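You operate a simulated robot arm through the tools that you are given. There is no shell and no other tool.

You are at the controls of a simulated two-armed robot. One attempt, no reset.

Task
Carry the black box marked spares with both arms and set it on the back of the microphone bench top.

The check looks at the end state, three seconds after you hand in, the way a careful person would. Anything else that was tipped, shoved, dropped, spilled or broken makes it a failure.

Robot
Two 7-joint arms with two-finger parallel grippers on one trunk, on a base that moves. Base frame: it is fixed to the floor where the robot stands at the start and does not move with it; the origin is under the middle of the robot, x ahead of it, y to its left, z up. Units: m, degrees, N and s.
The left shoulder is at the start at [0.05, 0.165, 1.03], the right one opposite. With the tool pointing down near the work surface each hand reaches from about 0.1 to 0.68 m from the robot's upright axis, wherever it stands, measured 20 degrees to its own side. Places, roughly: back of the microphone bench top [-0.6, -2.1, 0.8]; black box marked spares [-3, 1, 0.5]. Payload 3.91 kg a hand.
Tool frame (each hand has its own): the origin (TCP) lies between the finger pads and is the grasp point; the fingertips stand 0.03 m ahead of it; z points along the fingers, y is the line along which they close. Largest opening 0.11 m; finger width 0.02, thickness 0.01; the body of the gripper, 0.048 by 0.112 m, starts 0.055 m behind the TCP.
Orientation is that of the tool frame in the base frame, as a unit quaternion [w, x, y, z]. With the fingers straight down and closing along the base's y, the tool's x points along the base's -x, its y along +y and its z along -z.

Tools
- The arms move only by the tool nudge_tool. It takes "left_deltas", "right_deltas" or both (then of equal length, played together; a hand with none holds still); each is a list of rows, each a list of 7 numbers: the finger opening in m, from 0 to 0.11, then the shift along the tool's x, y, z in units of 40 mm (1.0 is 40 mm), then the turn, a rotation vector about the tool's x, y, z in units of 5 degrees (1.0 is 5 degrees). In form: [[claw, dx, dy, dz, rx, ry, rz], ...]. A call has 1 to 20 rows; each row shifts and turns the commanded pose from where the row before left it, along the tool's axes as they then stand. A call with a number of a shift or a turn outside -1 to 1 is refused whole. A row lasts 0.2 s, in which the tool goes at most 0.05 m and 8.6 degrees; a call with a longer step from one row to the next is refused whole, and so is a gripper value outside its range. A pose out of reach is approached as far as the arm can. The call stops where the force on the tool passes 40 N (or 10 N more than at its start, if that is more) or the arm is blocked; 0.2 s more then pass. Each finger travels about 0.045 m/s and halts on what it meets, pressing with about 33 N; the grip force reading is that of the motor and also rises with nothing between the fingers. The clock runs only during rows and for 0.2 s after the last one: add rows that do not move to give the fingers time. It gives the time, the measured TCP pose, the force on the tool (base axes), the opening and the grip force at its end, in the units of the frame above (readings bear some noise), with the torque about the TCP (base axes, N m) and any sound that the robot's microphone picked up.
- Cameras (640 x 400 px; columns grow to the right, rows downward): "scene" is now at [0.1149, 0.0168, 1.204]; the picture's right is [0.18, -0.98, 0.00], its down [-0.52, -0.10, -0.85] and it looks along [0.83, 0.15, -0.53] (base axes); focal length 254 px, centre (320, 200). "left" rides on the left gripper at [0.072, -0.017, -0.103] in its tool frame; the picture's right is [0.23, 0.97, 0.00], its down [-0.76, 0.18, -0.62] and it looks along [-0.61, 0.14, 0.78] (tool axes); focal length 222 px, centre (320, 200). "right" rides on the right gripper at [0.072, 0.017, -0.103] in its tool frame; the picture's right is [-0.23, 0.97, 0.00], its down [-0.76, -0.18, -0.62] and it looks along [-0.61, -0.14, 0.78] (tool axes); focal length 222 px, centre (320, 200). There is no depth. A picture from a camera that has moved, and an enlarged one, comes with that camera's place and axes in the base frame and with its lens.
- get_image(camera): a new picture of that camera. No time passes.
- move_column(by): slides the trunk up (or, below 0, down) by that many m; the arms and the scene camera ride with it, the base frame stays. It gives what a move gives, with no picture.
- steer(legs): drives the robot by 1 to 6 legs, each [ahead, left, turn to the left] in m, m and degrees, along the robot's own axes; the way and the turn of a leg run together, so that a leg with both is an arc; at most 1.5 m and 180 degrees a leg. The arms and the cameras ride along, it lands a little off, and it stops where it bumps. It gives what a move gives.
- pan_tilt(pan, tilt): turns the head with the scene camera to pan (to the left, within 80 degrees either way) and tilt (down, from -29 to 69), counted from straight ahead of the robot. It gives what a move gives.
- inspect(camera, box): a new picture of the part [left, top, right, bottom] of that camera's present view, enlarged. No time passes.
- close_job(): hands the job in; it is judged then, once.

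Nothing tells you exact positions but the pictures and the camera data. Unless the task says otherwise, let go and move clear before handing in.

The tools are called after "Emit:" by a JSON object that holds its "api" and its "payload". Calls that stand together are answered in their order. nudge_tool: Moves the arms, as the interface text tells. Its arguments: {"type":"object","properties":{"left_deltas":{"type":"array","items":{"type":"array","items":{"type":"number"}}},"right_deltas":{"type":"array","items":{"type":"array","items":{"type":"number"}}}},"required":[]} The other tools are called the same way: move_column (by) moves the trunk up or down; steer (legs) drives the base; pan_tilt (pan, tilt) turns the head that bears the scene camera; get_image (camera) takes a picture; inspect (camera, box) takes an enlarged picture of a part of a camera's view; close_job () hands the job in.

At the start:

```text
time: 0.0
left_eef_pos: [0.4262, 0.2214, 0.8825]
left_tcp_rot: [0.0, 0.0, 1.0, -0.001]
left_force: [-0.2, 0.2, -0.2]
left_wrist_torque: [0.0, 0.02, -0.02]
left_gripper_width: 0.1101
left_finger_force: 0.2
right_eef_pos: [0.4543, -0.1546, 0.8302]
right_tcp_rot: [0.0, 0.0, 1.0, 0.0]
right_force: [0.2, -0.2, -0.3]
right_wrist_torque: [-0.02, 0.0, 0.0]
right_gripper_width: 0.1097
right_finger_force: 0.0
trunk travel left (down, up): [-0.25, 0.253]
robot x, y, heading: [0.0014, -0.0009, -0.0]
head pan, tilt (commanded): [10.4, 31.9]
```

scene: 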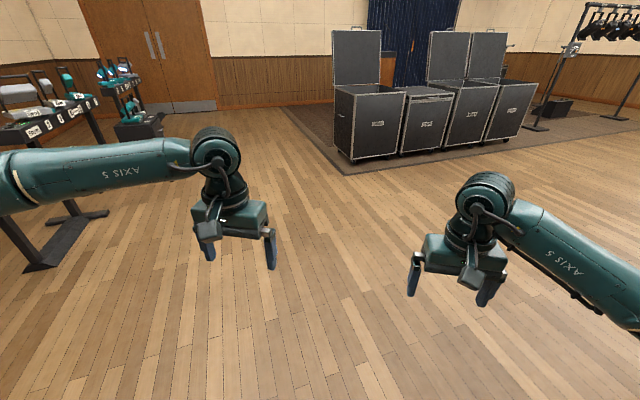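
right: 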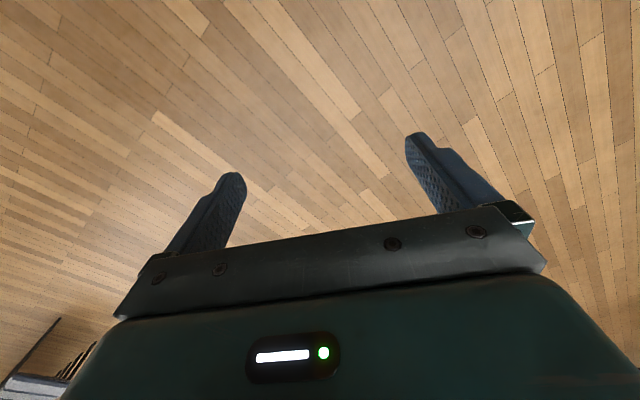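
left: 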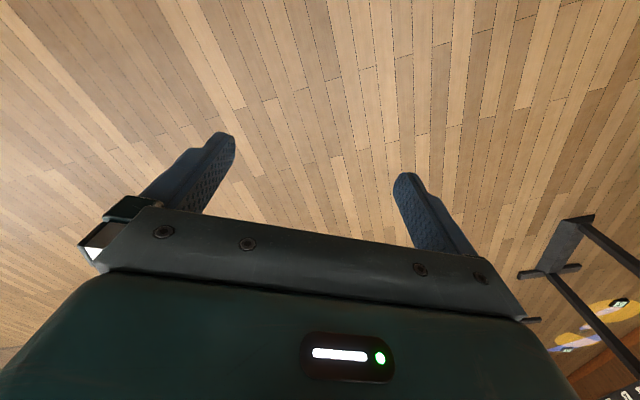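

I see an open wooden floor, road cases ahead and a rack to the left; the box should be behind me and the bench to my right-rear. I'll look around with the head first.

Emit:
{"api": "pan_tilt", "payload": {"pan": 80, "tilt": 15}}

Emit:
{"api": "get_image", "payload": {"camera": "scene"}}

Emit:
{"api": "pan_tilt", "payload": {"pan": -80, "tilt": 15}}

Emit:
{"api": "get_image", "payload": {"camera": "scene"}}

```text
time: 1.4
left_eef_pos: [0.4258, 0.2211, 0.8816]
left_tcp_rot: [0.0, 0.0, 1.0, 0.0]
left_force: [-0.7, -0.3, -0.6]
left_wrist_torque: [0.02, -0.01, 0.01]
left_gripper_width: 0.1097
left_finger_force: 0.1
right_eef_pos: [0.4548, -0.1552, 0.8312]
right_tcp_rot: [0.0, -0.001, 1.0, 0.0]
right_force: [0.1, 0.6, 0.1]
right_wrist_torque: [0.0, -0.01, -0.02]
right_gripper_width: 0.1102
right_finger_force: 0.0
trunk travel left (down, up): [-0.25, 0.253]
robot x, y, heading: [0.0016, -0.0008, 0.1]
head pan, tilt (commanded): [80.0, 15.0]
```

```text
taken
camera scene: at [0.0431, 0.0926, 1.2312], right [0.98, -0.17, 0.0], down [-0.05, -0.26, -0.97], along [0.17, 0.95, -0.26], focal length 254 px, centre (320, 200)
```

scene: 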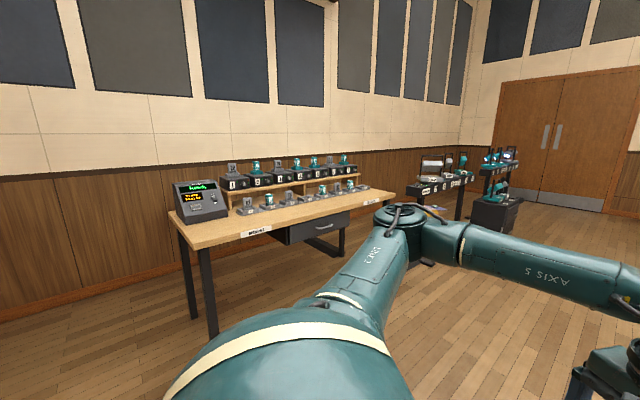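

```text
time: 3.9
left_eef_pos: [0.4276, 0.2217, 0.8823]
left_tcp_rot: [0.001, 0.001, 1.0, 0.0]
left_force: [0.8, 1.3, 0.1]
left_wrist_torque: [0.04, -0.01, 0.01]
left_gripper_width: 0.1102
left_finger_force: 0.1
right_eef_pos: [0.4551, -0.1538, 0.8322]
right_tcp_rot: [0.0, 0.0, 1.0, 0.0]
right_force: [0.5, 0.3, 0.2]
right_wrist_torque: [0.02, 0.01, -0.03]
right_gripper_width: 0.1099
right_finger_force: 0.0
trunk travel left (down, up): [-0.25, 0.253]
robot x, y, heading: [-0.0009, -0.0005, -0.1]
head pan, tilt (commanded): [-80.0, 15.0]
```

```text
taken
camera scene: at [0.0431, -0.0914, 1.2313], right [-0.98, -0.17, 0.0], down [-0.05, 0.25, -0.97], along [0.17, -0.95, -0.26], focal length 254 px, centre (320, 200)
```

scene: 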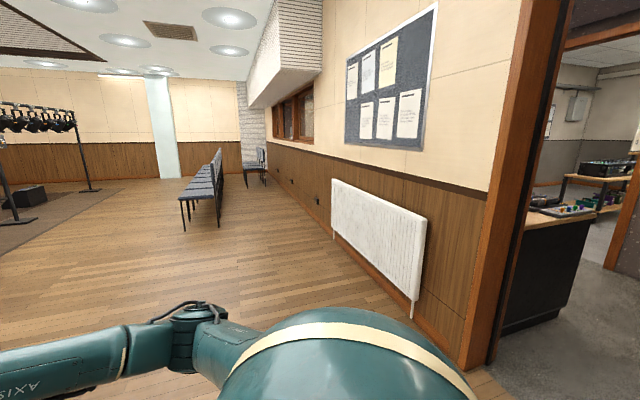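

There is a bench on the left, and through a doorway at right-rear another room, where the target bench must be. I'll turn in place to see behind.

Emit:
{"api": "pan_tilt", "payload": {"pan": 0, "tilt": 15}}

Emit:
{"api": "steer", "payload": {"legs": [[0, 0, -110]]}}

Emit:
{"api": "get_image", "payload": {"camera": "scene"}}

```text
time: 5.4
left_eef_pos: [0.4267, 0.2221, 0.8829]
left_tcp_rot: [-0.001, 0.001, 1.0, 0.001]
left_force: [0.1, 0.5, -0.5]
left_wrist_torque: [0.0, -0.02, -0.02]
left_gripper_width: 0.1101
left_finger_force: 0.1
right_eef_pos: [0.4553, -0.1545, 0.8321]
right_tcp_rot: [0.0, 0.001, 1.0, 0.0]
right_force: [-0.2, -0.8, 0.2]
right_wrist_torque: [-0.02, -0.01, 0.01]
right_gripper_width: 0.1097
right_finger_force: 0.1
trunk travel left (down, up): [-0.25, 0.253]
robot x, y, heading: [0.0023, -0.0004, 0.0]
head pan, tilt (commanded): [0.0, 15.0]
```

```text
time: 10.6
left_eef_pos: [0.0335, -0.4805, 0.8821]
left_tcp_rot: [0.0, 0.836, 0.548, 0.0]
left_force: [0.1, 0.3, -0.7]
left_wrist_torque: [0.04, -0.01, 0.02]
left_gripper_width: 0.1102
left_finger_force: 0.0
right_eef_pos: [-0.323, -0.3559, 0.8321]
right_tcp_rot: [0.0, 0.837, 0.548, 0.0]
right_force: [0.6, 0.3, -0.4]
right_wrist_torque: [-0.04, -0.01, 0.02]
right_gripper_width: 0.1101
right_finger_force: 0.0
trunk travel left (down, up): [-0.25, 0.253]
robot x, y, heading: [0.0046, -0.0021, -113.9]
head pan, tilt (commanded): [0.0, 15.0]
```

```text
taken
camera scene: at [-0.0517, -0.1118, 1.2313], right [-0.92, 0.4, 0.0], down [0.1, 0.24, -0.97], along [-0.39, -0.89, -0.26], focal length 254 px, centre (320, 200)
```

scene: 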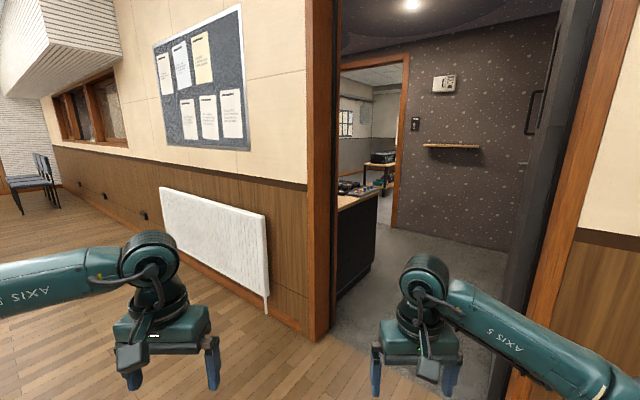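

The doorway is in an oblique wall to my right-front; the bench seems just through it on the left. I'll look further right with the head before moving.

Emit:
{"api": "pan_tilt", "payload": {"pan": -40, "tilt": 25}}

Emit:
{"api": "get_image", "payload": {"camera": "scene"}}

Emit:
{"api": "pan_tilt", "payload": {"pan": -80, "tilt": 20}}

Emit:
{"api": "get_image", "payload": {"camera": "scene"}}

```text
time: 11.6
left_eef_pos: [0.0333, -0.4788, 0.882]
left_tcp_rot: [0.0, 0.837, 0.548, 0.0]
left_force: [0.0, 0.0, 0.0]
left_wrist_torque: [-0.01, -0.01, 0.03]
left_gripper_width: 0.11
left_finger_force: 0.1
right_eef_pos: [-0.3227, -0.3562, 0.8304]
right_tcp_rot: [0.0, 0.837, 0.547, 0.0]
right_force: [-0.3, -0.1, 0.6]
right_wrist_torque: [0.02, 0.01, -0.01]
right_gripper_width: 0.1101
right_finger_force: 0.0
trunk travel left (down, up): [-0.25, 0.253]
robot x, y, heading: [0.0042, 0.0041, -113.7]
head pan, tilt (commanded): [-40.0, 25.0]
```

```text
taken
camera scene: at [-0.0967, -0.0673, 1.215], right [-0.45, 0.9, 0.0], down [0.38, 0.19, -0.91], along [-0.81, -0.4, -0.42], focal length 254 px, centre (320, 200)
```

scene: 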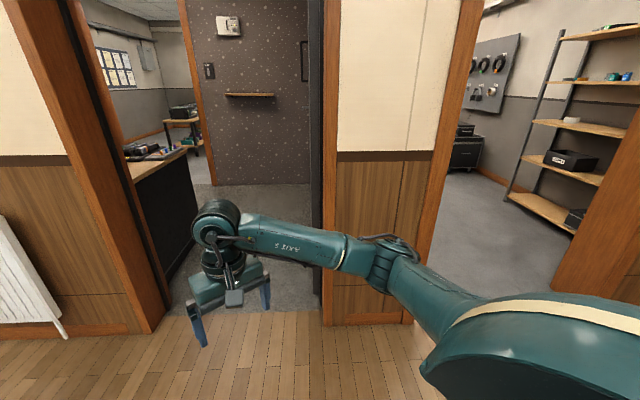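

```text
time: 12.7
left_eef_pos: [0.0328, -0.4794, 0.8827]
left_tcp_rot: [0.0, 0.836, 0.548, 0.001]
left_force: [0.5, -0.2, -0.3]
left_wrist_torque: [-0.01, 0.03, -0.03]
left_gripper_width: 0.1099
left_finger_force: 0.0
right_eef_pos: [-0.3235, -0.3558, 0.832]
right_tcp_rot: [0.0, 0.837, 0.547, 0.0]
right_force: [0.4, -0.4, -0.3]
right_wrist_torque: [0.0, 0.0, 0.01]
right_gripper_width: 0.1099
right_finger_force: 0.0
trunk travel left (down, up): [-0.25, 0.253]
robot x, y, heading: [-0.0005, -0.002, -113.7]
head pan, tilt (commanded): [-80.0, 20.0]
```

```text
taken
camera scene: at [-0.1048, -0.0044, 1.2231], right [0.23, 0.97, 0.0], down [0.33, -0.08, -0.94], along [-0.91, 0.22, -0.34], focal length 254 px, centre (320, 200)
```

scene: 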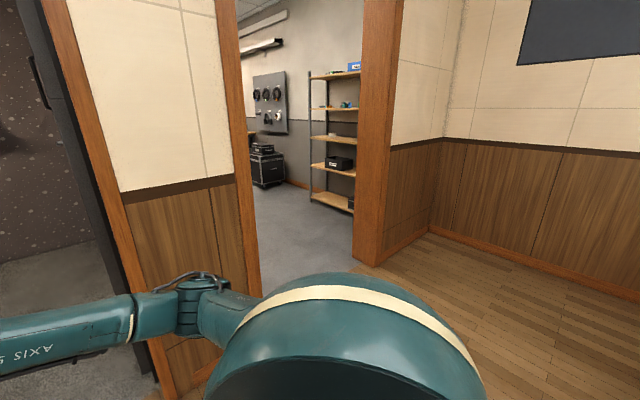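

Two doorways: the left one leads to the dim room with the bench, the right one to a storeroom with a shelf unit that carries black boxes. I'll enlarge the shelf.

Emit:
{"api": "inspect", "payload": {"camera": "scene", "box": [235, 40, 375, 220]}}

Emit:
{"api": "pan_tilt", "payload": {"pan": -60, "tilt": 20}}

Emit:
{"api": "get_image", "payload": {"camera": "scene"}}

```text
2.22 times, centred on (305, 130) of scene
camera zoom: at [-0.1048, -0.0044, 1.2231], right [0.23, 0.97, 0.0], down [0.33, -0.08, -0.94], along [-0.91, 0.22, -0.34], focal length 564 px, centre (353, 356)
```

zoom: 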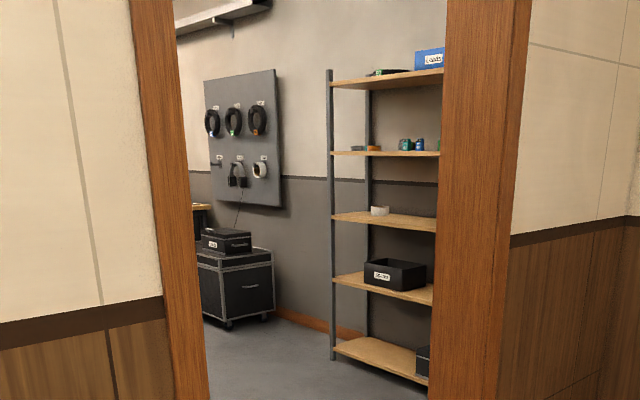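

```text
time: 13.5
left_eef_pos: [0.0328, -0.4801, 0.8811]
left_tcp_rot: [0.0, 0.837, 0.548, -0.001]
left_force: [-0.2, -0.1, 0.2]
left_wrist_torque: [0.01, 0.01, -0.01]
left_gripper_width: 0.1102
left_finger_force: 0.1
right_eef_pos: [-0.3229, -0.3559, 0.831]
right_tcp_rot: [0.0, 0.836, 0.548, -0.001]
right_force: [-0.9, 0.0, -0.6]
right_wrist_torque: [0.02, 0.03, -0.02]
right_gripper_width: 0.1099
right_finger_force: 0.1
trunk travel left (down, up): [-0.25, 0.253]
robot x, y, heading: [0.0005, -0.0022, -113.5]
head pan, tilt (commanded): [-60.0, 20.0]
```

```text
taken
camera scene: at [-0.1068, -0.0365, 1.2231], right [-0.11, 0.99, 0.0], down [0.34, 0.04, -0.94], along [-0.93, -0.1, -0.34], focal length 254 px, centre (320, 200)
```

scene: 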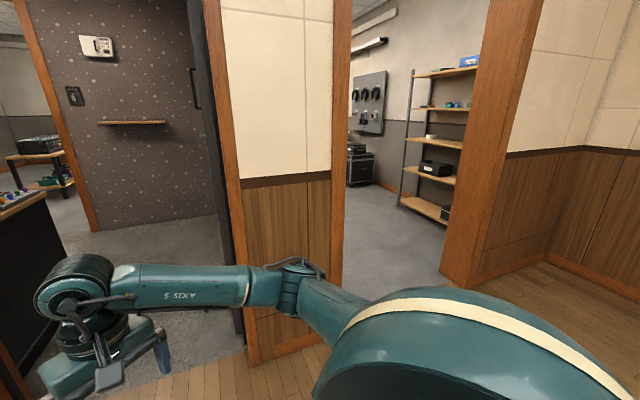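

The shelf box at about [-3.1, 1.0] looks like the one; the route is via the right doorway. Let me check how wide my elbows stick out before passing doors.

Emit:
{"api": "pan_tilt", "payload": {"pan": -60, "tilt": 60}}

Emit:
{"api": "get_image", "payload": {"camera": "scene"}}

Emit:
{"api": "pan_tilt", "payload": {"pan": 60, "tilt": 60}}

Emit:
{"api": "get_image", "payload": {"camera": "scene"}}

```text
time: 14.6
left_eef_pos: [0.0336, -0.4799, 0.8822]
left_tcp_rot: [0.0, 0.837, 0.547, 0.0]
left_force: [0.7, -0.1, -0.1]
left_wrist_torque: [0.02, 0.02, -0.01]
left_gripper_width: 0.1099
left_finger_force: 0.1
right_eef_pos: [-0.3244, -0.3554, 0.8315]
right_tcp_rot: [0.0, 0.837, 0.548, 0.0]
right_force: [0.2, 0.3, -0.2]
right_wrist_torque: [-0.01, 0.01, 0.0]
right_gripper_width: 0.1099
right_finger_force: 0.1
trunk travel left (down, up): [-0.25, 0.253]
robot x, y, heading: [0.0011, 0.0006, -113.4]
head pan, tilt (commanded): [-60.0, 60.0]
```

```text
taken
camera scene: at [-0.0805, -0.0337, 1.165], right [-0.11, 0.99, 0.0], down [0.86, 0.1, -0.5], along [-0.5, -0.06, -0.87], focal length 254 px, centre (320, 200)
```

scene: 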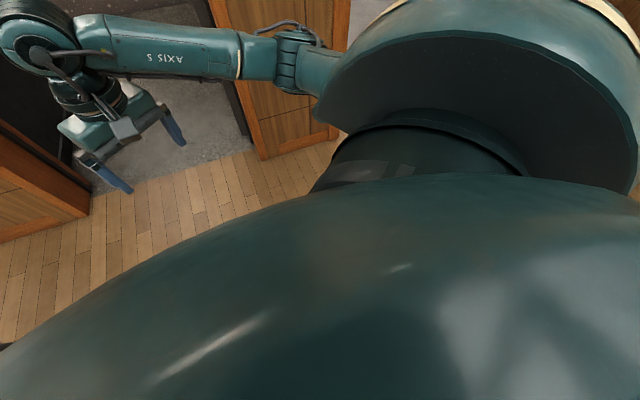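

```text
time: 16.6
left_eef_pos: [0.033, -0.4796, 0.8832]
left_tcp_rot: [-0.001, 0.836, 0.548, 0.0]
left_force: [-0.6, -0.9, 0.2]
left_wrist_torque: [-0.03, 0.03, 0.02]
left_gripper_width: 0.1099
left_finger_force: 0.1
right_eef_pos: [-0.3234, -0.3566, 0.8306]
right_tcp_rot: [0.0, 0.837, 0.548, 0.0]
right_force: [0.4, 0.1, 0.5]
right_wrist_torque: [-0.01, -0.02, 0.0]
right_gripper_width: 0.1098
right_finger_force: 0.1
trunk travel left (down, up): [-0.25, 0.253]
robot x, y, heading: [0.0014, -0.0019, -113.9]
head pan, tilt (commanded): [60.0, 60.0]
```

```text
taken
camera scene: at [0.0253, -0.0799, 1.165], right [-0.81, -0.59, 0.0], down [-0.51, 0.7, -0.5], along [0.3, -0.4, -0.87], focal length 254 px, centre (320, 200)
```

scene: 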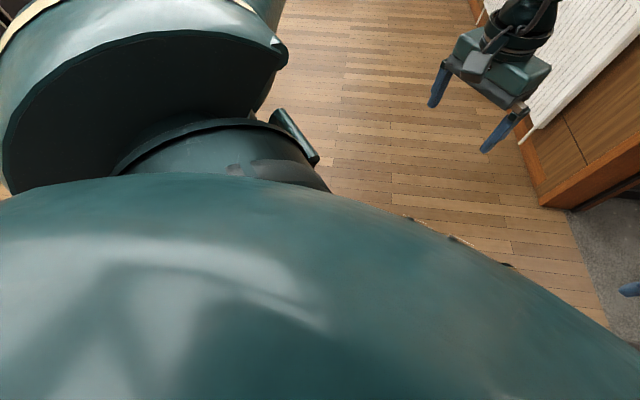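

Elbows reach roughly 0.4 m each side. I'll turn to face the wall squarely (heading about -152°) and look at the storeroom doorway.

Emit:
{"api": "steer", "payload": {"legs": [[0, 0, -37.5]]}}

Emit:
{"api": "pan_tilt", "payload": {"pan": -45, "tilt": 25}}

Emit:
{"api": "get_image", "payload": {"camera": "scene"}}

```text
time: 18.8
left_eef_pos: [-0.2659, -0.4013, 0.8803]
left_tcp_rot: [0.0, 0.968, 0.251, 0.0]
left_force: [0.0, -0.2, 0.6]
left_wrist_torque: [0.02, 0.0, -0.04]
left_gripper_width: 0.1102
left_finger_force: 0.1
right_eef_pos: [-0.4723, -0.0862, 0.8318]
right_tcp_rot: [0.0, 0.968, 0.25, 0.0]
right_force: [-0.5, 1.0, 0.5]
right_wrist_torque: [0.02, -0.03, -0.01]
right_gripper_width: 0.1102
right_finger_force: 0.1
trunk travel left (down, up): [-0.25, 0.253]
robot x, y, heading: [0.0058, -0.001, -151.1]
head pan, tilt (commanded): [60.0, 60.0]
```

```text
time: 20.6
left_eef_pos: [-0.2657, -0.401, 0.8822]
left_tcp_rot: [0.001, 0.968, 0.25, 0.0]
left_force: [-0.1, 0.8, 0.3]
left_wrist_torque: [0.01, 0.0, 0.0]
left_gripper_width: 0.11
left_finger_force: 0.0
right_eef_pos: [-0.4734, -0.0853, 0.8317]
right_tcp_rot: [0.0, 0.968, 0.251, 0.0]
right_force: [-0.1, 0.6, -0.2]
right_wrist_torque: [-0.02, -0.06, 0.02]
right_gripper_width: 0.11
right_finger_force: 0.1
trunk travel left (down, up): [-0.25, 0.253]
robot x, y, heading: [-0.0033, 0.0005, -151.0]
head pan, tilt (commanded): [-45.0, 25.0]
```

```text
taken
camera scene: at [-0.1167, 0.0117, 1.215], right [0.27, 0.96, 0.0], down [0.41, -0.12, -0.91], along [-0.87, 0.25, -0.42], focal length 254 px, centre (320, 200)
```

scene: 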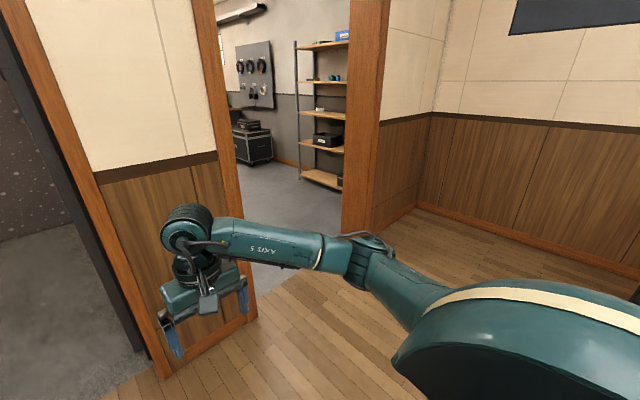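

The wall's through-direction is about -150.5°, so I'm nearly square. I'll sidestep right towards the doorway in two stages, then check.

Emit:
{"api": "steer", "payload": {"legs": [[0.15, -0.55, 0]]}}

Emit:
{"api": "pan_tilt", "payload": {"pan": -25, "tilt": 25}}

Emit:
{"api": "get_image", "payload": {"camera": "scene"}}

Emit:
{"api": "pan_tilt", "payload": {"pan": -80, "tilt": 25}}

Emit:
{"api": "get_image", "payload": {"camera": "scene"}}

```text
time: 25.9
left_eef_pos: [-0.6655, 0.0107, 0.8816]
left_tcp_rot: [0.001, 0.97, 0.244, 0.0]
left_force: [0.5, 0.1, -0.1]
left_wrist_torque: [0.01, 0.0, -0.02]
left_gripper_width: 0.1096
left_finger_force: 0.0
right_eef_pos: [-0.868, 0.3286, 0.8297]
right_tcp_rot: [0.0, 0.97, 0.243, 0.0]
right_force: [0.7, -0.2, -0.3]
right_wrist_torque: [-0.01, 0.01, -0.07]
right_gripper_width: 0.11
right_finger_force: 0.0
trunk travel left (down, up): [-0.25, 0.253]
robot x, y, heading: [-0.3946, 0.4079, -151.8]
head pan, tilt (commanded): [-45.0, 25.0]
```

```text
time: 26.7
left_eef_pos: [-0.666, 0.0098, 0.883]
left_tcp_rot: [0.0, 0.97, 0.244, 0.0]
left_force: [0.1, -0.3, 0.7]
left_wrist_torque: [-0.02, 0.0, 0.01]
left_gripper_width: 0.1099
left_finger_force: 0.1
right_eef_pos: [-0.8695, 0.3292, 0.8306]
right_tcp_rot: [0.0, 0.97, 0.244, 0.0]
right_force: [-0.5, 0.7, 0.0]
right_wrist_torque: [0.01, -0.01, -0.03]
right_gripper_width: 0.11
right_finger_force: 0.0
trunk travel left (down, up): [-0.25, 0.253]
robot x, y, heading: [-0.3959, 0.4123, -152.1]
head pan, tilt (commanded): [-25.0, 25.0]
```

```text
taken
camera scene: at [-0.515, 0.3894, 1.215], right [-0.05, 1.0, 0.0], down [0.42, 0.02, -0.91], along [-0.9, -0.05, -0.42], focal length 254 px, centre (320, 200)
```

scene: 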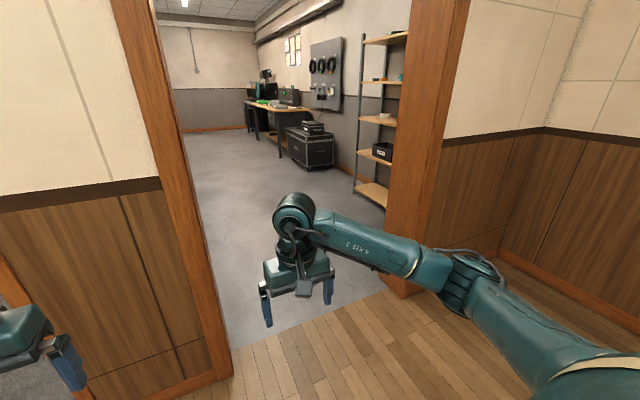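

```text
time: 27.9
left_eef_pos: [-0.6658, 0.0099, 0.8817]
left_tcp_rot: [0.0, 0.97, 0.243, 0.0]
left_force: [0.6, -0.5, -0.1]
left_wrist_torque: [0.0, 0.01, 0.01]
left_gripper_width: 0.1098
left_finger_force: 0.1
right_eef_pos: [-0.869, 0.3293, 0.8316]
right_tcp_rot: [0.0, 0.97, 0.244, 0.0]
right_force: [0.1, 0.3, 0.2]
right_wrist_torque: [-0.01, -0.02, 0.03]
right_gripper_width: 0.11
right_finger_force: 0.0
trunk travel left (down, up): [-0.25, 0.253]
robot x, y, heading: [-0.3957, 0.4076, -151.7]
head pan, tilt (commanded): [-80.0, 25.0]
```

```text
taken
camera scene: at [-0.48, 0.4668, 1.215], right [0.79, 0.62, 0.0], down [0.26, -0.33, -0.91], along [-0.56, 0.71, -0.42], focal length 254 px, centre (320, 200)
```

scene: 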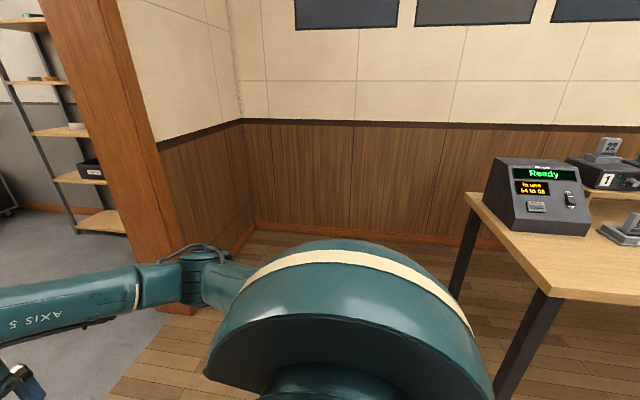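

The doorway is about 1 m wide, centred near [-1.46, 0.38]. I'll move diagonally to line up with it, keeping clear of the table corner on my right.

Emit:
{"api": "steer", "payload": {"legs": [[0.28, -0.5, 1.5]]}}

Emit:
{"api": "pan_tilt", "payload": {"pan": 0, "tilt": 35}}

Emit:
{"api": "get_image", "payload": {"camera": "scene"}}

```text
time: 32.8
left_eef_pos: [-1.1393, 0.2979, 0.8819]
left_tcp_rot: [0.0, 0.965, 0.261, 0.0]
left_force: [0.0, -0.1, 0.0]
left_wrist_torque: [-0.03, 0.02, 0.02]
left_gripper_width: 0.1098
left_finger_force: 0.0
right_eef_pos: [-1.3552, 0.6082, 0.8314]
right_tcp_rot: [0.0, 0.966, 0.26, 0.0]
right_force: [0.5, 0.6, 0.4]
right_wrist_torque: [0.0, 0.02, 0.0]
right_gripper_width: 0.1098
right_finger_force: 0.1
trunk travel left (down, up): [-0.25, 0.253]
robot x, y, heading: [-0.8851, 0.7041, -149.9]
head pan, tilt (commanded): [-80.0, 25.0]
```

```text
time: 34.3
left_eef_pos: [-1.1413, 0.2981, 0.8815]
left_tcp_rot: [0.0, 0.965, 0.262, 0.0]
left_force: [-0.1, 0.4, 0.3]
left_wrist_torque: [-0.02, -0.01, 0.03]
left_gripper_width: 0.1099
left_finger_force: 0.0
right_eef_pos: [-1.3554, 0.6082, 0.8323]
right_tcp_rot: [0.0, 0.965, 0.262, 0.0]
right_force: [-1.0, -0.6, 0.2]
right_wrist_torque: [0.01, -0.03, -0.02]
right_gripper_width: 0.1098
right_finger_force: 0.0
trunk travel left (down, up): [-0.25, 0.253]
robot x, y, heading: [-0.889, 0.703, -150.0]
head pan, tilt (commanded): [0.0, 35.0]
```

```text
taken
camera scene: at [-0.988, 0.6458, 1.1993], right [-0.5, 0.86, 0.0], down [0.5, 0.29, -0.82], along [-0.71, -0.41, -0.57], focal length 254 px, centre (320, 200)
```

scene: 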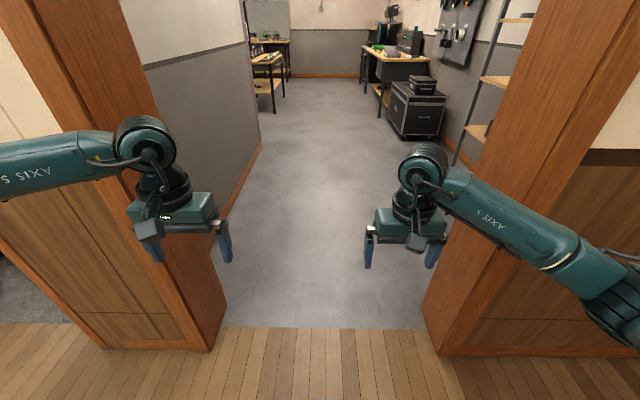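

The doorway is centred in front of me, about 1.0 m clear. Driving straight ahead slowly through it.

Emit:
{"api": "steer", "payload": {"legs": [[0.5, 0, -0.5]]}}

Emit:
{"api": "get_image", "payload": {"camera": "scene"}}

Emit:
{"api": "pan_tilt", "payload": {"pan": -70, "tilt": 30}}

Emit:
{"api": "get_image", "payload": {"camera": "scene"}}

Emit:
{"api": "pan_tilt", "payload": {"pan": 70, "tilt": 30}}

Emit:
{"api": "get_image", "payload": {"camera": "scene"}}

```text
time: 36.6
left_eef_pos: [-1.4695, 0.135, 0.8866]
left_tcp_rot: [0.008, 0.971, 0.241, 0.0]
left_force: [-0.2, -1.4, 0.0]
left_wrist_torque: [0.01, 0.0, 0.01]
left_gripper_width: 0.1099
left_finger_force: 0.0
right_eef_pos: [-1.6754, 0.4358, 0.8318]
right_tcp_rot: [0.009, 0.966, 0.258, 0.0]
right_force: [-0.8, 0.6, -0.8]
right_wrist_torque: [0.0, -0.02, 0.04]
right_gripper_width: 0.11
right_finger_force: 0.0
trunk travel left (down, up): [-0.25, 0.253]
robot x, y, heading: [-1.2031, 0.5219, -150.3]
head pan, tilt (commanded): [0.0, 35.0]
stopped in leg 1: the robot was blocked; the commanded pose is now the measured one
```

```text
taken
camera scene: at [-1.3107, 0.476, 1.2001], right [-0.5, 0.87, -0.01], down [0.5, 0.27, -0.82], along [-0.71, -0.41, -0.57], focal length 254 px, centre (320, 200)
```

scene: 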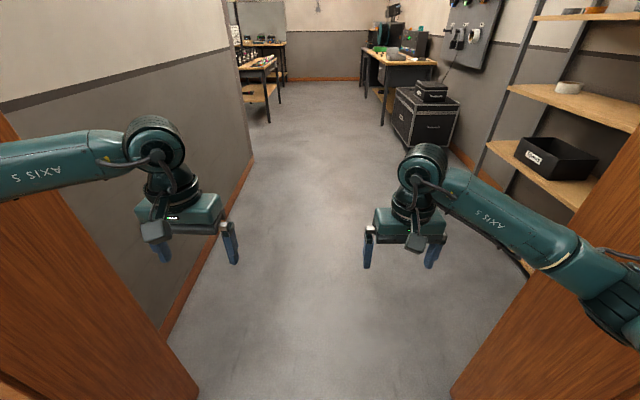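

```text
time: 38.0
left_eef_pos: [-1.4682, 0.1348, 0.8842]
left_tcp_rot: [0.01, 0.97, 0.241, 0.004]
left_force: [-0.4, -0.4, -0.1]
left_wrist_torque: [0.0, -0.02, -0.02]
left_gripper_width: 0.1099
left_finger_force: 0.1
right_eef_pos: [-1.6751, 0.4344, 0.8312]
right_tcp_rot: [0.009, 0.966, 0.26, 0.0]
right_force: [0.1, -0.5, 0.7]
right_wrist_torque: [0.01, 0.01, 0.03]
right_gripper_width: 0.1098
right_finger_force: 0.1
trunk travel left (down, up): [-0.25, 0.253]
robot x, y, heading: [-1.2007, 0.5232, -149.9]
head pan, tilt (commanded): [-70.0, 30.0]
```

```text
taken
camera scene: at [-1.3043, 0.578, 1.2059], right [0.64, 0.77, -0.01], down [0.39, -0.33, -0.86], along [-0.66, 0.55, -0.51], focal length 254 px, centre (320, 200)
```

scene: 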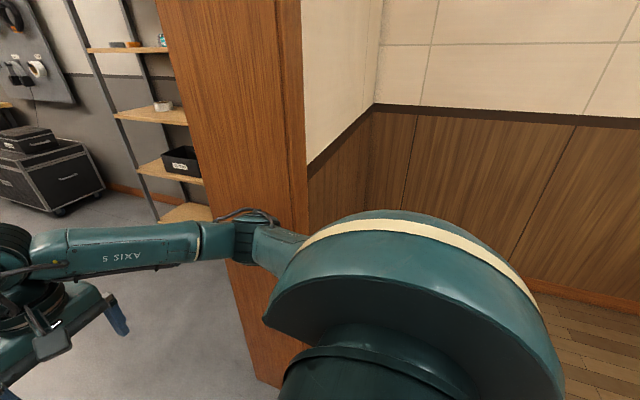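

```text
time: 40.2
left_eef_pos: [-1.4686, 0.1361, 0.8842]
left_tcp_rot: [0.008, 0.971, 0.241, 0.004]
left_force: [0.7, -0.3, -1.0]
left_wrist_torque: [0.01, -0.05, -0.01]
left_gripper_width: 0.11
left_finger_force: 0.0
right_eef_pos: [-1.6748, 0.4342, 0.831]
right_tcp_rot: [0.009, 0.966, 0.258, 0.0]
right_force: [0.7, 0.2, -0.6]
right_wrist_torque: [0.02, 0.04, 0.04]
right_gripper_width: 0.11
right_finger_force: 0.0
trunk travel left (down, up): [-0.25, 0.253]
robot x, y, heading: [-1.2004, 0.5215, -150.0]
head pan, tilt (commanded): [70.0, 30.0]
```

```text
taken
camera scene: at [-1.2197, 0.4306, 1.2082], right [-0.99, -0.17, 0.0], down [-0.08, 0.48, -0.87], along [0.15, -0.86, -0.49], focal length 254 px, centre (320, 200)
```

scene: 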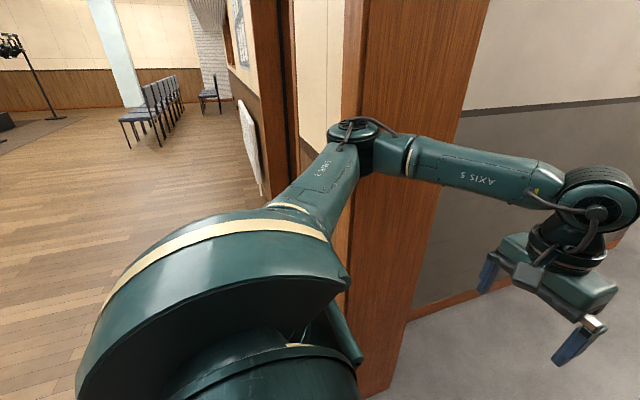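

My left elbow touched the left door jamb. I'll back off and pull the hands inward and forward so the elbows come in.

Emit:
{"api": "steer", "payload": {"legs": [[-0.3, 0, 0]]}}

Emit:
{"api": "get_image", "payload": {"camera": "scene"}}

```text
time: 42.3
left_eef_pos: [-1.2012, 0.2745, 0.8811]
left_tcp_rot: [0.002, 0.969, 0.247, 0.002]
left_force: [-0.2, -0.2, 0.6]
left_wrist_torque: [0.03, 0.02, -0.01]
left_gripper_width: 0.1104
left_finger_force: 0.1
right_eef_pos: [-1.4131, 0.5741, 0.8326]
right_tcp_rot: [0.001, 0.965, 0.263, 0.0]
right_force: [-0.5, 0.1, -0.2]
right_wrist_torque: [0.04, 0.05, 0.0]
right_gripper_width: 0.1101
right_finger_force: 0.0
trunk travel left (down, up): [-0.25, 0.253]
robot x, y, heading: [-0.9436, 0.6711, -149.7]
head pan, tilt (commanded): [70.0, 30.0]
```

```text
taken
camera scene: at [-0.9546, 0.5687, 1.2071], right [-0.98, -0.18, 0.0], down [-0.09, 0.49, -0.87], along [0.15, -0.85, -0.5], focal length 254 px, centre (320, 200)
```

scene: 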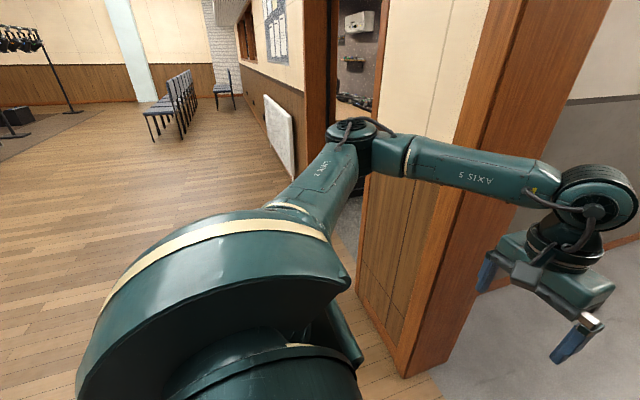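

Emit:
{"api": "nudge_tool", "payload": {"left_deltas": [[0.11, -0.8, -0.8, 0, 0, 0, 0], [0.11, -0.8, -0.8, 0, 0, 0, 0], [0.11, -0.8, -0.8, 0, 0, 0, 0]], "right_deltas": [[0.11, -0.8, 0.3, 0, 0, 0, 0], [0.11, -0.8, 0.3, 0, 0, 0, 0], [0.11, -0.2, 0.3, 0, 0, 0, 0]]}}

Emit:
{"api": "get_image", "payload": {"camera": "scene"}}

Emit:
{"api": "pan_tilt", "payload": {"pan": -70, "tilt": 30}}

Emit:
{"api": "get_image", "payload": {"camera": "scene"}}

```text
time: 43.1
left_eef_pos: [-1.3313, 0.3132, 0.8776]
left_tcp_rot: [0.002, 0.969, 0.249, 0.002]
left_force: [0.2, -0.5, 0.0]
left_wrist_torque: [0.01, 0.0, 0.0]
left_gripper_width: 0.1099
left_finger_force: 0.1
right_eef_pos: [-1.4586, 0.5067, 0.8311]
right_tcp_rot: [0.001, 0.965, 0.263, 0.0]
right_force: [0.4, 0.4, 0.0]
right_wrist_torque: [0.02, -0.01, 0.01]
right_gripper_width: 0.1101
right_finger_force: 0.1
trunk travel left (down, up): [-0.25, 0.253]
robot x, y, heading: [-0.9437, 0.6695, -149.7]
head pan, tilt (commanded): [70.0, 30.0]
```

```text
taken
camera scene: at [-0.955, 0.5687, 1.207], right [-0.98, -0.18, 0.0], down [-0.09, 0.49, -0.87], along [0.15, -0.85, -0.5], focal length 254 px, centre (320, 200)
```

scene: 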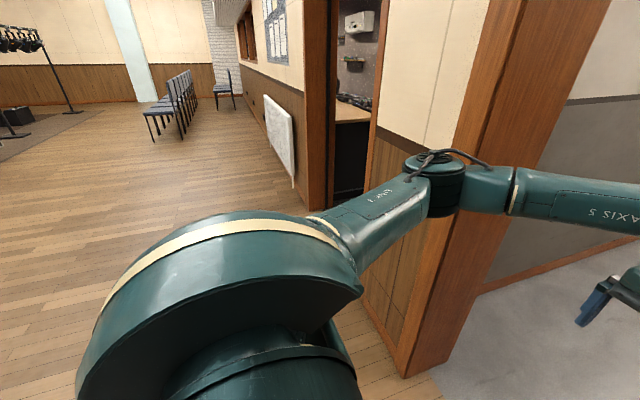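

```text
time: 45.3
left_eef_pos: [-1.3311, 0.3124, 0.878]
left_tcp_rot: [0.002, 0.969, 0.248, 0.002]
left_force: [0.5, 0.3, -0.2]
left_wrist_torque: [0.01, -0.01, 0.01]
left_gripper_width: 0.11
left_finger_force: 0.1
right_eef_pos: [-1.4575, 0.506, 0.8315]
right_tcp_rot: [0.001, 0.965, 0.263, -0.002]
right_force: [-1.2, 0.5, -1.0]
right_wrist_torque: [0.0, -0.02, 0.02]
right_gripper_width: 0.1099
right_finger_force: 0.0
trunk travel left (down, up): [-0.25, 0.253]
robot x, y, heading: [-0.9452, 0.6727, -149.8]
head pan, tilt (commanded): [-70.0, 30.0]
```

```text
taken
camera scene: at [-1.0404, 0.7155, 1.2071], right [0.64, 0.77, 0.0], down [0.38, -0.32, -0.87], along [-0.67, 0.55, -0.5], focal length 254 px, centre (320, 200)
```

scene: 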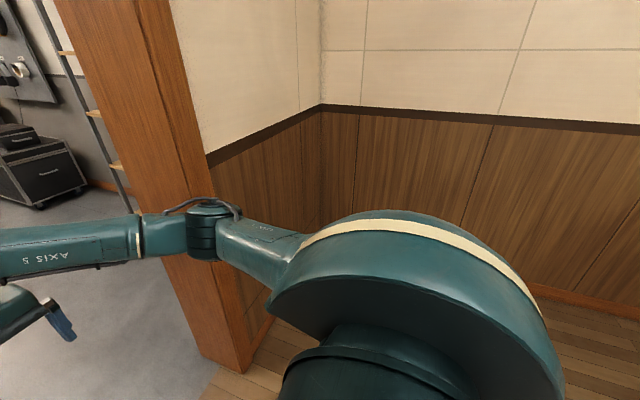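

Elbows now come within about 0.38 m. Retrying the doorway.

Emit:
{"api": "steer", "payload": {"legs": [[0.6, 0, -0.8]]}}

Emit:
{"api": "get_image", "payload": {"camera": "scene"}}

```text
time: 48.7
left_eef_pos: [-1.8537, 0.0232, 0.8775]
left_tcp_rot: [0.002, 0.971, 0.241, 0.003]
left_force: [-0.2, 0.2, 0.0]
left_wrist_torque: [0.01, 0.0, 0.0]
left_gripper_width: 0.1099
left_finger_force: 0.1
right_eef_pos: [-1.9777, 0.2201, 0.8313]
right_tcp_rot: [0.001, 0.967, 0.256, -0.001]
right_force: [-1.3, 0.9, 0.5]
right_wrist_torque: [-0.01, -0.01, -0.01]
right_gripper_width: 0.1098
right_finger_force: 0.0
trunk travel left (down, up): [-0.25, 0.253]
robot x, y, heading: [-1.4584, 0.3785, -150.4]
head pan, tilt (commanded): [-70.0, 30.0]
```

```text
taken
camera scene: at [-1.556, 0.4216, 1.207], right [0.65, 0.76, 0.0], down [0.38, -0.33, -0.87], along [-0.66, 0.56, -0.5], focal length 254 px, centre (320, 200)
```

scene: 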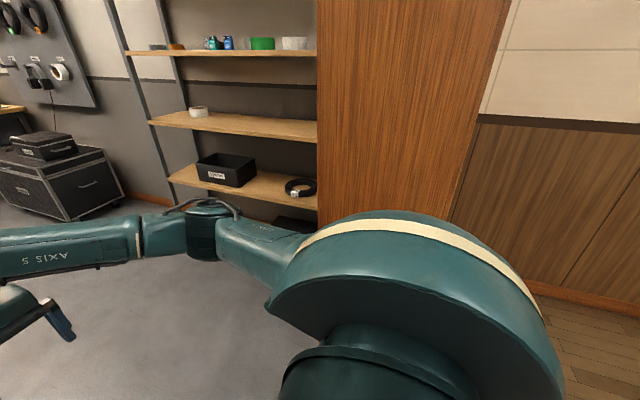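

Through so far. I'll read the shelf box label now.

Emit:
{"api": "inspect", "payload": {"camera": "scene", "box": [160, 120, 320, 230]}}

Emit:
{"api": "inspect", "payload": {"camera": "scene", "box": [0, 120, 110, 200]}}

```text
3.64 times, centred on (240, 175) of scene
camera zoom: at [-1.556, 0.4216, 1.207], right [0.65, 0.76, 0.0], down [0.38, -0.33, -0.87], along [-0.66, 0.56, -0.5], focal length 923 px, centre (611, 291)
```

zoom: 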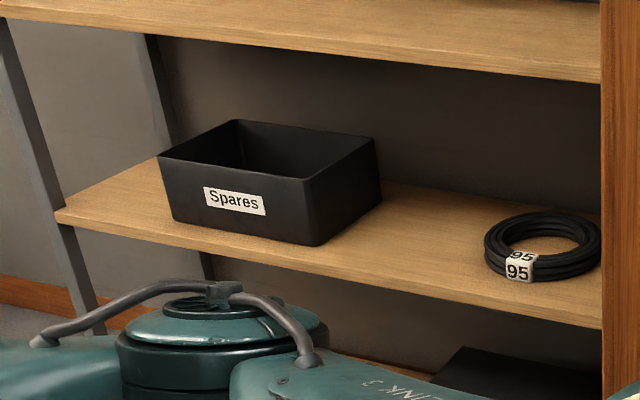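

```text
5.00 times, centred on (55, 160) of scene
camera zoom: at [-1.556, 0.4216, 1.207], right [0.65, 0.76, 0.0], down [0.38, -0.33, -0.87], along [-0.66, 0.56, -0.5], focal length 1269 px, centre (1645, 400)
```

zoom: 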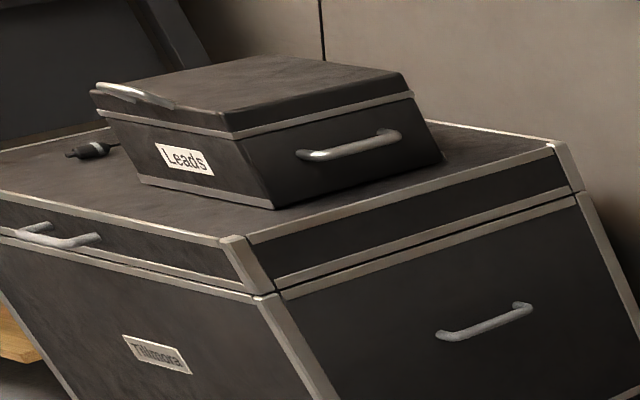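

The label on the shelf box reads "Spares" — it's an open-topped black box on the second shelf, around [-3.25, 0.98]. I'll drive on into the room and then turn right to face the shelf.

Emit:
{"api": "steer", "payload": {"legs": [[0.6, 0, 0]]}}

Emit:
{"api": "steer", "payload": {"legs": [[0.68, 0, 0]]}}

Emit:
{"api": "get_image", "payload": {"camera": "scene"}}

```text
time: 52.1
left_eef_pos: [-2.3848, -0.2741, 0.8779]
left_tcp_rot: [0.003, 0.971, 0.239, 0.002]
left_force: [0.0, 0.4, 0.1]
left_wrist_torque: [0.02, 0.01, 0.04]
left_gripper_width: 0.1099
left_finger_force: 0.1
right_eef_pos: [-2.5061, -0.0774, 0.8307]
right_tcp_rot: [0.001, 0.967, 0.254, 0.0]
right_force: [-0.3, -0.4, 0.4]
right_wrist_torque: [-0.03, 0.02, -0.01]
right_gripper_width: 0.1099
right_finger_force: 0.1
trunk travel left (down, up): [-0.25, 0.253]
robot x, y, heading: [-1.9868, 0.0839, -150.7]
head pan, tilt (commanded): [-70.0, 30.0]
```

```text
time: 55.9
left_eef_pos: [-2.9717, -0.6162, 0.8778]
left_tcp_rot: [0.002, 0.969, 0.246, 0.002]
left_force: [-0.3, 0.1, -0.7]
left_wrist_torque: [0.03, -0.04, 0.02]
left_gripper_width: 0.11
left_finger_force: 0.0
right_eef_pos: [-3.0966, -0.4213, 0.8313]
right_tcp_rot: [0.001, 0.965, 0.261, -0.001]
right_force: [-1.1, -0.2, -0.6]
right_wrist_torque: [0.01, -0.01, -0.01]
right_gripper_width: 0.11
right_finger_force: 0.1
trunk travel left (down, up): [-0.25, 0.253]
robot x, y, heading: [-2.5826, -0.2545, -149.8]
head pan, tilt (commanded): [-70.0, 30.0]
```

```text
taken
camera scene: at [-2.6794, -0.2146, 1.207], right [0.64, 0.77, 0.0], down [0.38, -0.32, -0.87], along [-0.66, 0.56, -0.5], focal length 254 px, centre (320, 200)
```

scene: 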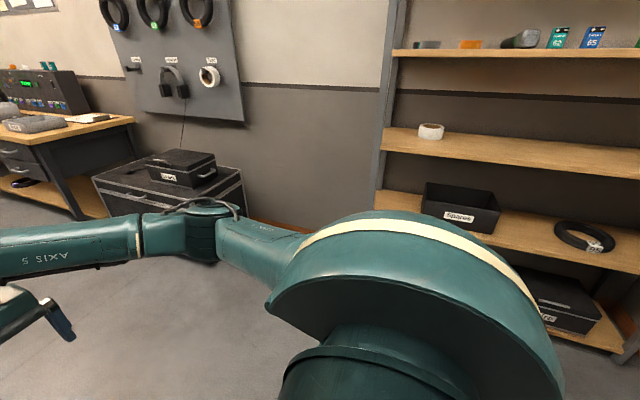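

I'm opposite the box. Now turning right to face the shelf.

Emit:
{"api": "steer", "payload": {"legs": [[0, 0, -88]]}}

Emit:
{"api": "pan_tilt", "payload": {"pan": 0, "tilt": 30}}

Emit:
{"api": "get_image", "payload": {"camera": "scene"}}

```text
time: 60.0
left_eef_pos: [-2.9617, 0.1094, 0.8784]
left_tcp_rot: [0.003, 0.874, -0.486, 0.0]
left_force: [-0.4, 0.1, 1.0]
left_wrist_torque: [0.01, 0.01, 0.0]
left_gripper_width: 0.1102
left_finger_force: 0.0
right_eef_pos: [-2.774, 0.2459, 0.8323]
right_tcp_rot: [0.0, 0.881, -0.474, -0.001]
right_force: [0.5, 0.4, -0.6]
right_wrist_torque: [-0.01, -0.04, -0.02]
right_gripper_width: 0.1101
right_finger_force: 0.0
trunk travel left (down, up): [-0.25, 0.253]
robot x, y, heading: [-2.5826, -0.2608, 123.3]
head pan, tilt (commanded): [-70.0, 30.0]
```

```text
time: 61.4
left_eef_pos: [-2.9612, 0.1097, 0.8778]
left_tcp_rot: [0.004, 0.874, -0.486, 0.001]
left_force: [0.2, -0.4, 0.3]
left_wrist_torque: [0.02, 0.0, 0.0]
left_gripper_width: 0.1098
left_finger_force: 0.0
right_eef_pos: [-2.7743, 0.2472, 0.8309]
right_tcp_rot: [0.001, 0.881, -0.473, -0.001]
right_force: [-0.3, -0.3, 0.7]
right_wrist_torque: [-0.02, -0.01, 0.0]
right_gripper_width: 0.1102
right_finger_force: 0.0
trunk travel left (down, up): [-0.25, 0.253]
robot x, y, heading: [-2.5844, -0.2554, 123.2]
head pan, tilt (commanded): [0.0, 30.0]
```

```text
taken
camera scene: at [-2.6502, -0.1578, 1.2071], right [0.84, 0.55, 0.0], down [0.27, -0.42, -0.87], along [-0.47, 0.72, -0.5], focal length 254 px, centre (320, 200)
```

scene: 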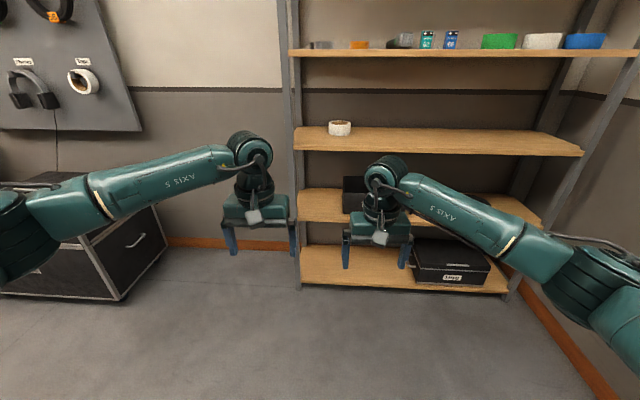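

I'm facing the shelf at 123°, should be 119.5°. I'll correct the turn, move a bit closer, and look at the box.

Emit:
{"api": "steer", "payload": {"legs": [[0.3, 0, -3.7]]}}

Emit:
{"api": "get_image", "payload": {"camera": "scene"}}

Emit:
{"api": "get_image", "payload": {"camera": "right"}}

```text
time: 63.4
left_eef_pos: [-3.0959, 0.3872, 0.8776]
left_tcp_rot: [0.003, 0.859, -0.512, 0.0]
left_force: [-0.3, 0.0, 0.4]
left_wrist_torque: [0.0, 0.04, 0.02]
left_gripper_width: 0.1099
left_finger_force: 0.0
right_eef_pos: [-2.9001, 0.5121, 0.8314]
right_tcp_rot: [0.0, 0.867, -0.499, -0.002]
right_force: [-0.2, 0.2, -0.5]
right_wrist_torque: [-0.01, -0.02, 0.01]
right_gripper_width: 0.11
right_finger_force: 0.0
trunk travel left (down, up): [-0.25, 0.253]
robot x, y, heading: [-2.738, -0.0028, 119.9]
head pan, tilt (commanded): [0.0, 30.0]
```

```text
taken
camera scene: at [-2.8007, 0.1007, 1.207], right [0.87, 0.5, 0.0], down [0.25, -0.43, -0.87], along [-0.43, 0.75, -0.5], focal length 254 px, centre (320, 200)
```

scene: 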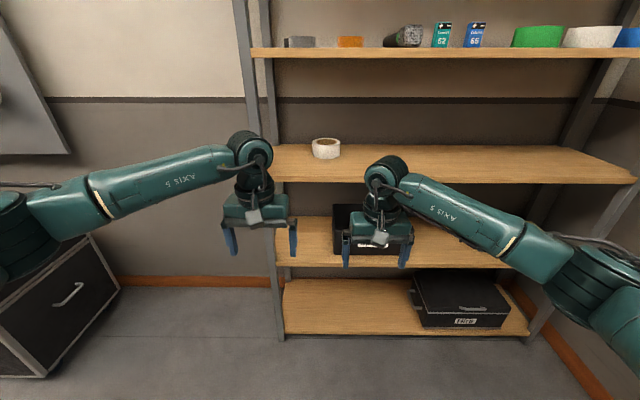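

```text
taken
camera right: at [-2.8788, 0.4392, 0.935], right [-0.96, -0.29, 0.0], down [-0.23, 0.75, 0.62], along [-0.18, 0.6, -0.78], focal length 222 px, centre (320, 200)
```

right: 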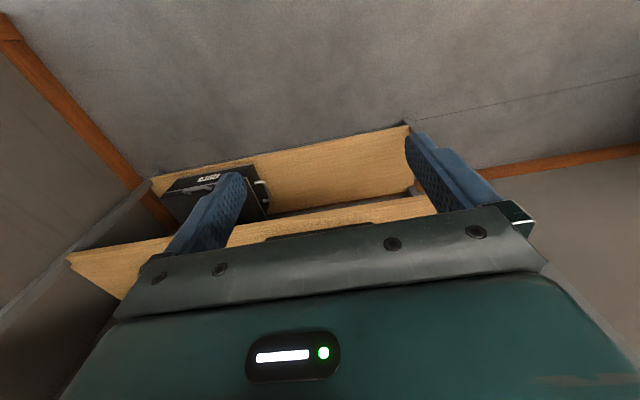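

I see the box behind my right hand. I'll spread the hands aside for a clear view of it.

Emit:
{"api": "nudge_tool", "payload": {"left_deltas": [[0.11, 0.5, 0.9, 0, 0, 0, 0], [0.11, 0.5, 0.9, 0, 0, 0, 0], [0.11, 0.5, 0.9, 0, 0, 0, 0]], "right_deltas": [[0.11, 0.3, -1.0, 0, 0, 0, 0], [0.11, 0.3, -1.0, 0, 0, 0, 0], [0.11, 0.3, -1.0, 0, 0, 0, 0]]}}

Emit:
{"api": "get_image", "payload": {"camera": "scene"}}

Emit:
{"api": "inspect", "payload": {"camera": "scene", "box": [260, 130, 500, 280]}}

Emit:
{"api": "inspect", "payload": {"camera": "scene", "box": [220, 230, 420, 355]}}

```text
time: 64.2
left_eef_pos: [-3.1619, 0.2795, 0.8796]
left_tcp_rot: [0.003, 0.859, -0.512, 0.0]
left_force: [0.0, 0.0, -0.1]
left_wrist_torque: [-0.01, -0.03, -0.01]
left_gripper_width: 0.1102
left_finger_force: 0.1
right_eef_pos: [-2.7795, 0.5405, 0.8291]
right_tcp_rot: [0.0, 0.867, -0.498, -0.002]
right_force: [0.8, -0.4, 0.6]
right_wrist_torque: [0.01, -0.02, 0.02]
right_gripper_width: 0.11
right_finger_force: 0.1
trunk travel left (down, up): [-0.25, 0.253]
robot x, y, heading: [-2.7397, -0.0022, 120.1]
head pan, tilt (commanded): [0.0, 30.0]
```

```text
taken
camera scene: at [-2.8005, 0.1002, 1.2071], right [0.87, 0.5, 0.0], down [0.25, -0.43, -0.87], along [-0.43, 0.75, -0.5], focal length 254 px, centre (320, 200)
```

scene: 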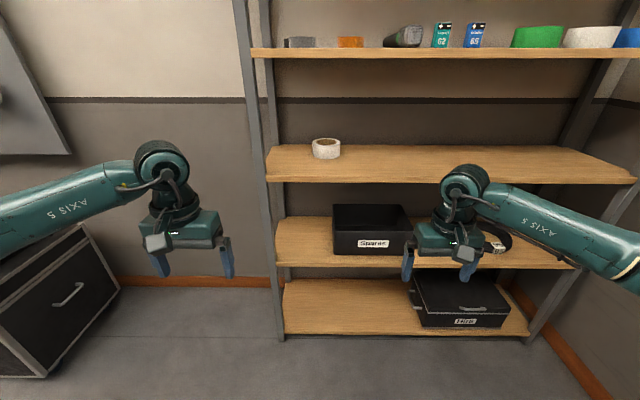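

```text
2.67 times, centred on (380, 205) of scene
camera zoom: at [-2.8005, 0.1002, 1.2071], right [0.87, 0.5, 0.0], down [0.25, -0.43, -0.87], along [-0.43, 0.75, -0.5], focal length 677 px, centre (160, 187)
```

zoom: 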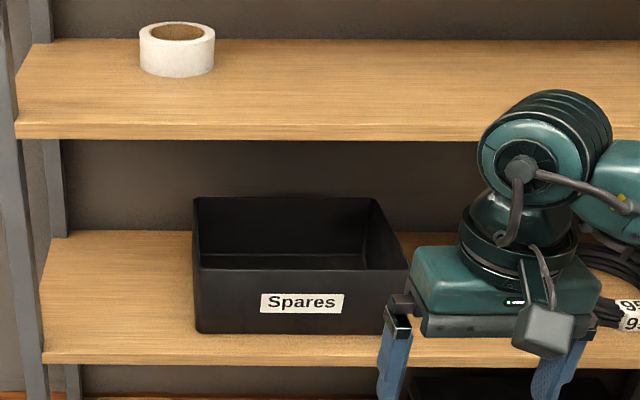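

```text
3.20 times, centred on (320, 292) of scene
camera zoom: at [-2.8005, 0.1002, 1.2071], right [0.87, 0.5, 0.0], down [0.25, -0.43, -0.87], along [-0.43, 0.75, -0.5], focal length 812 px, centre (320, -96)
```

zoom: 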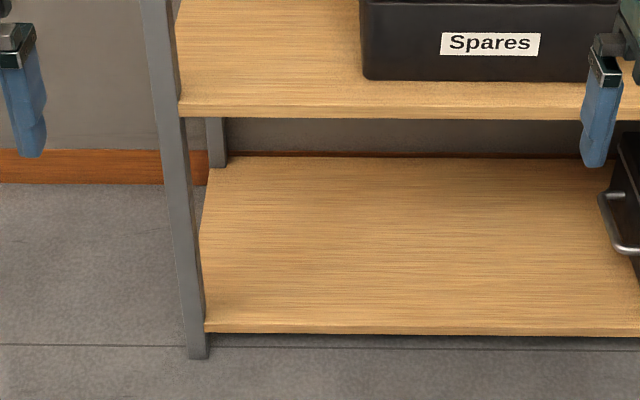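

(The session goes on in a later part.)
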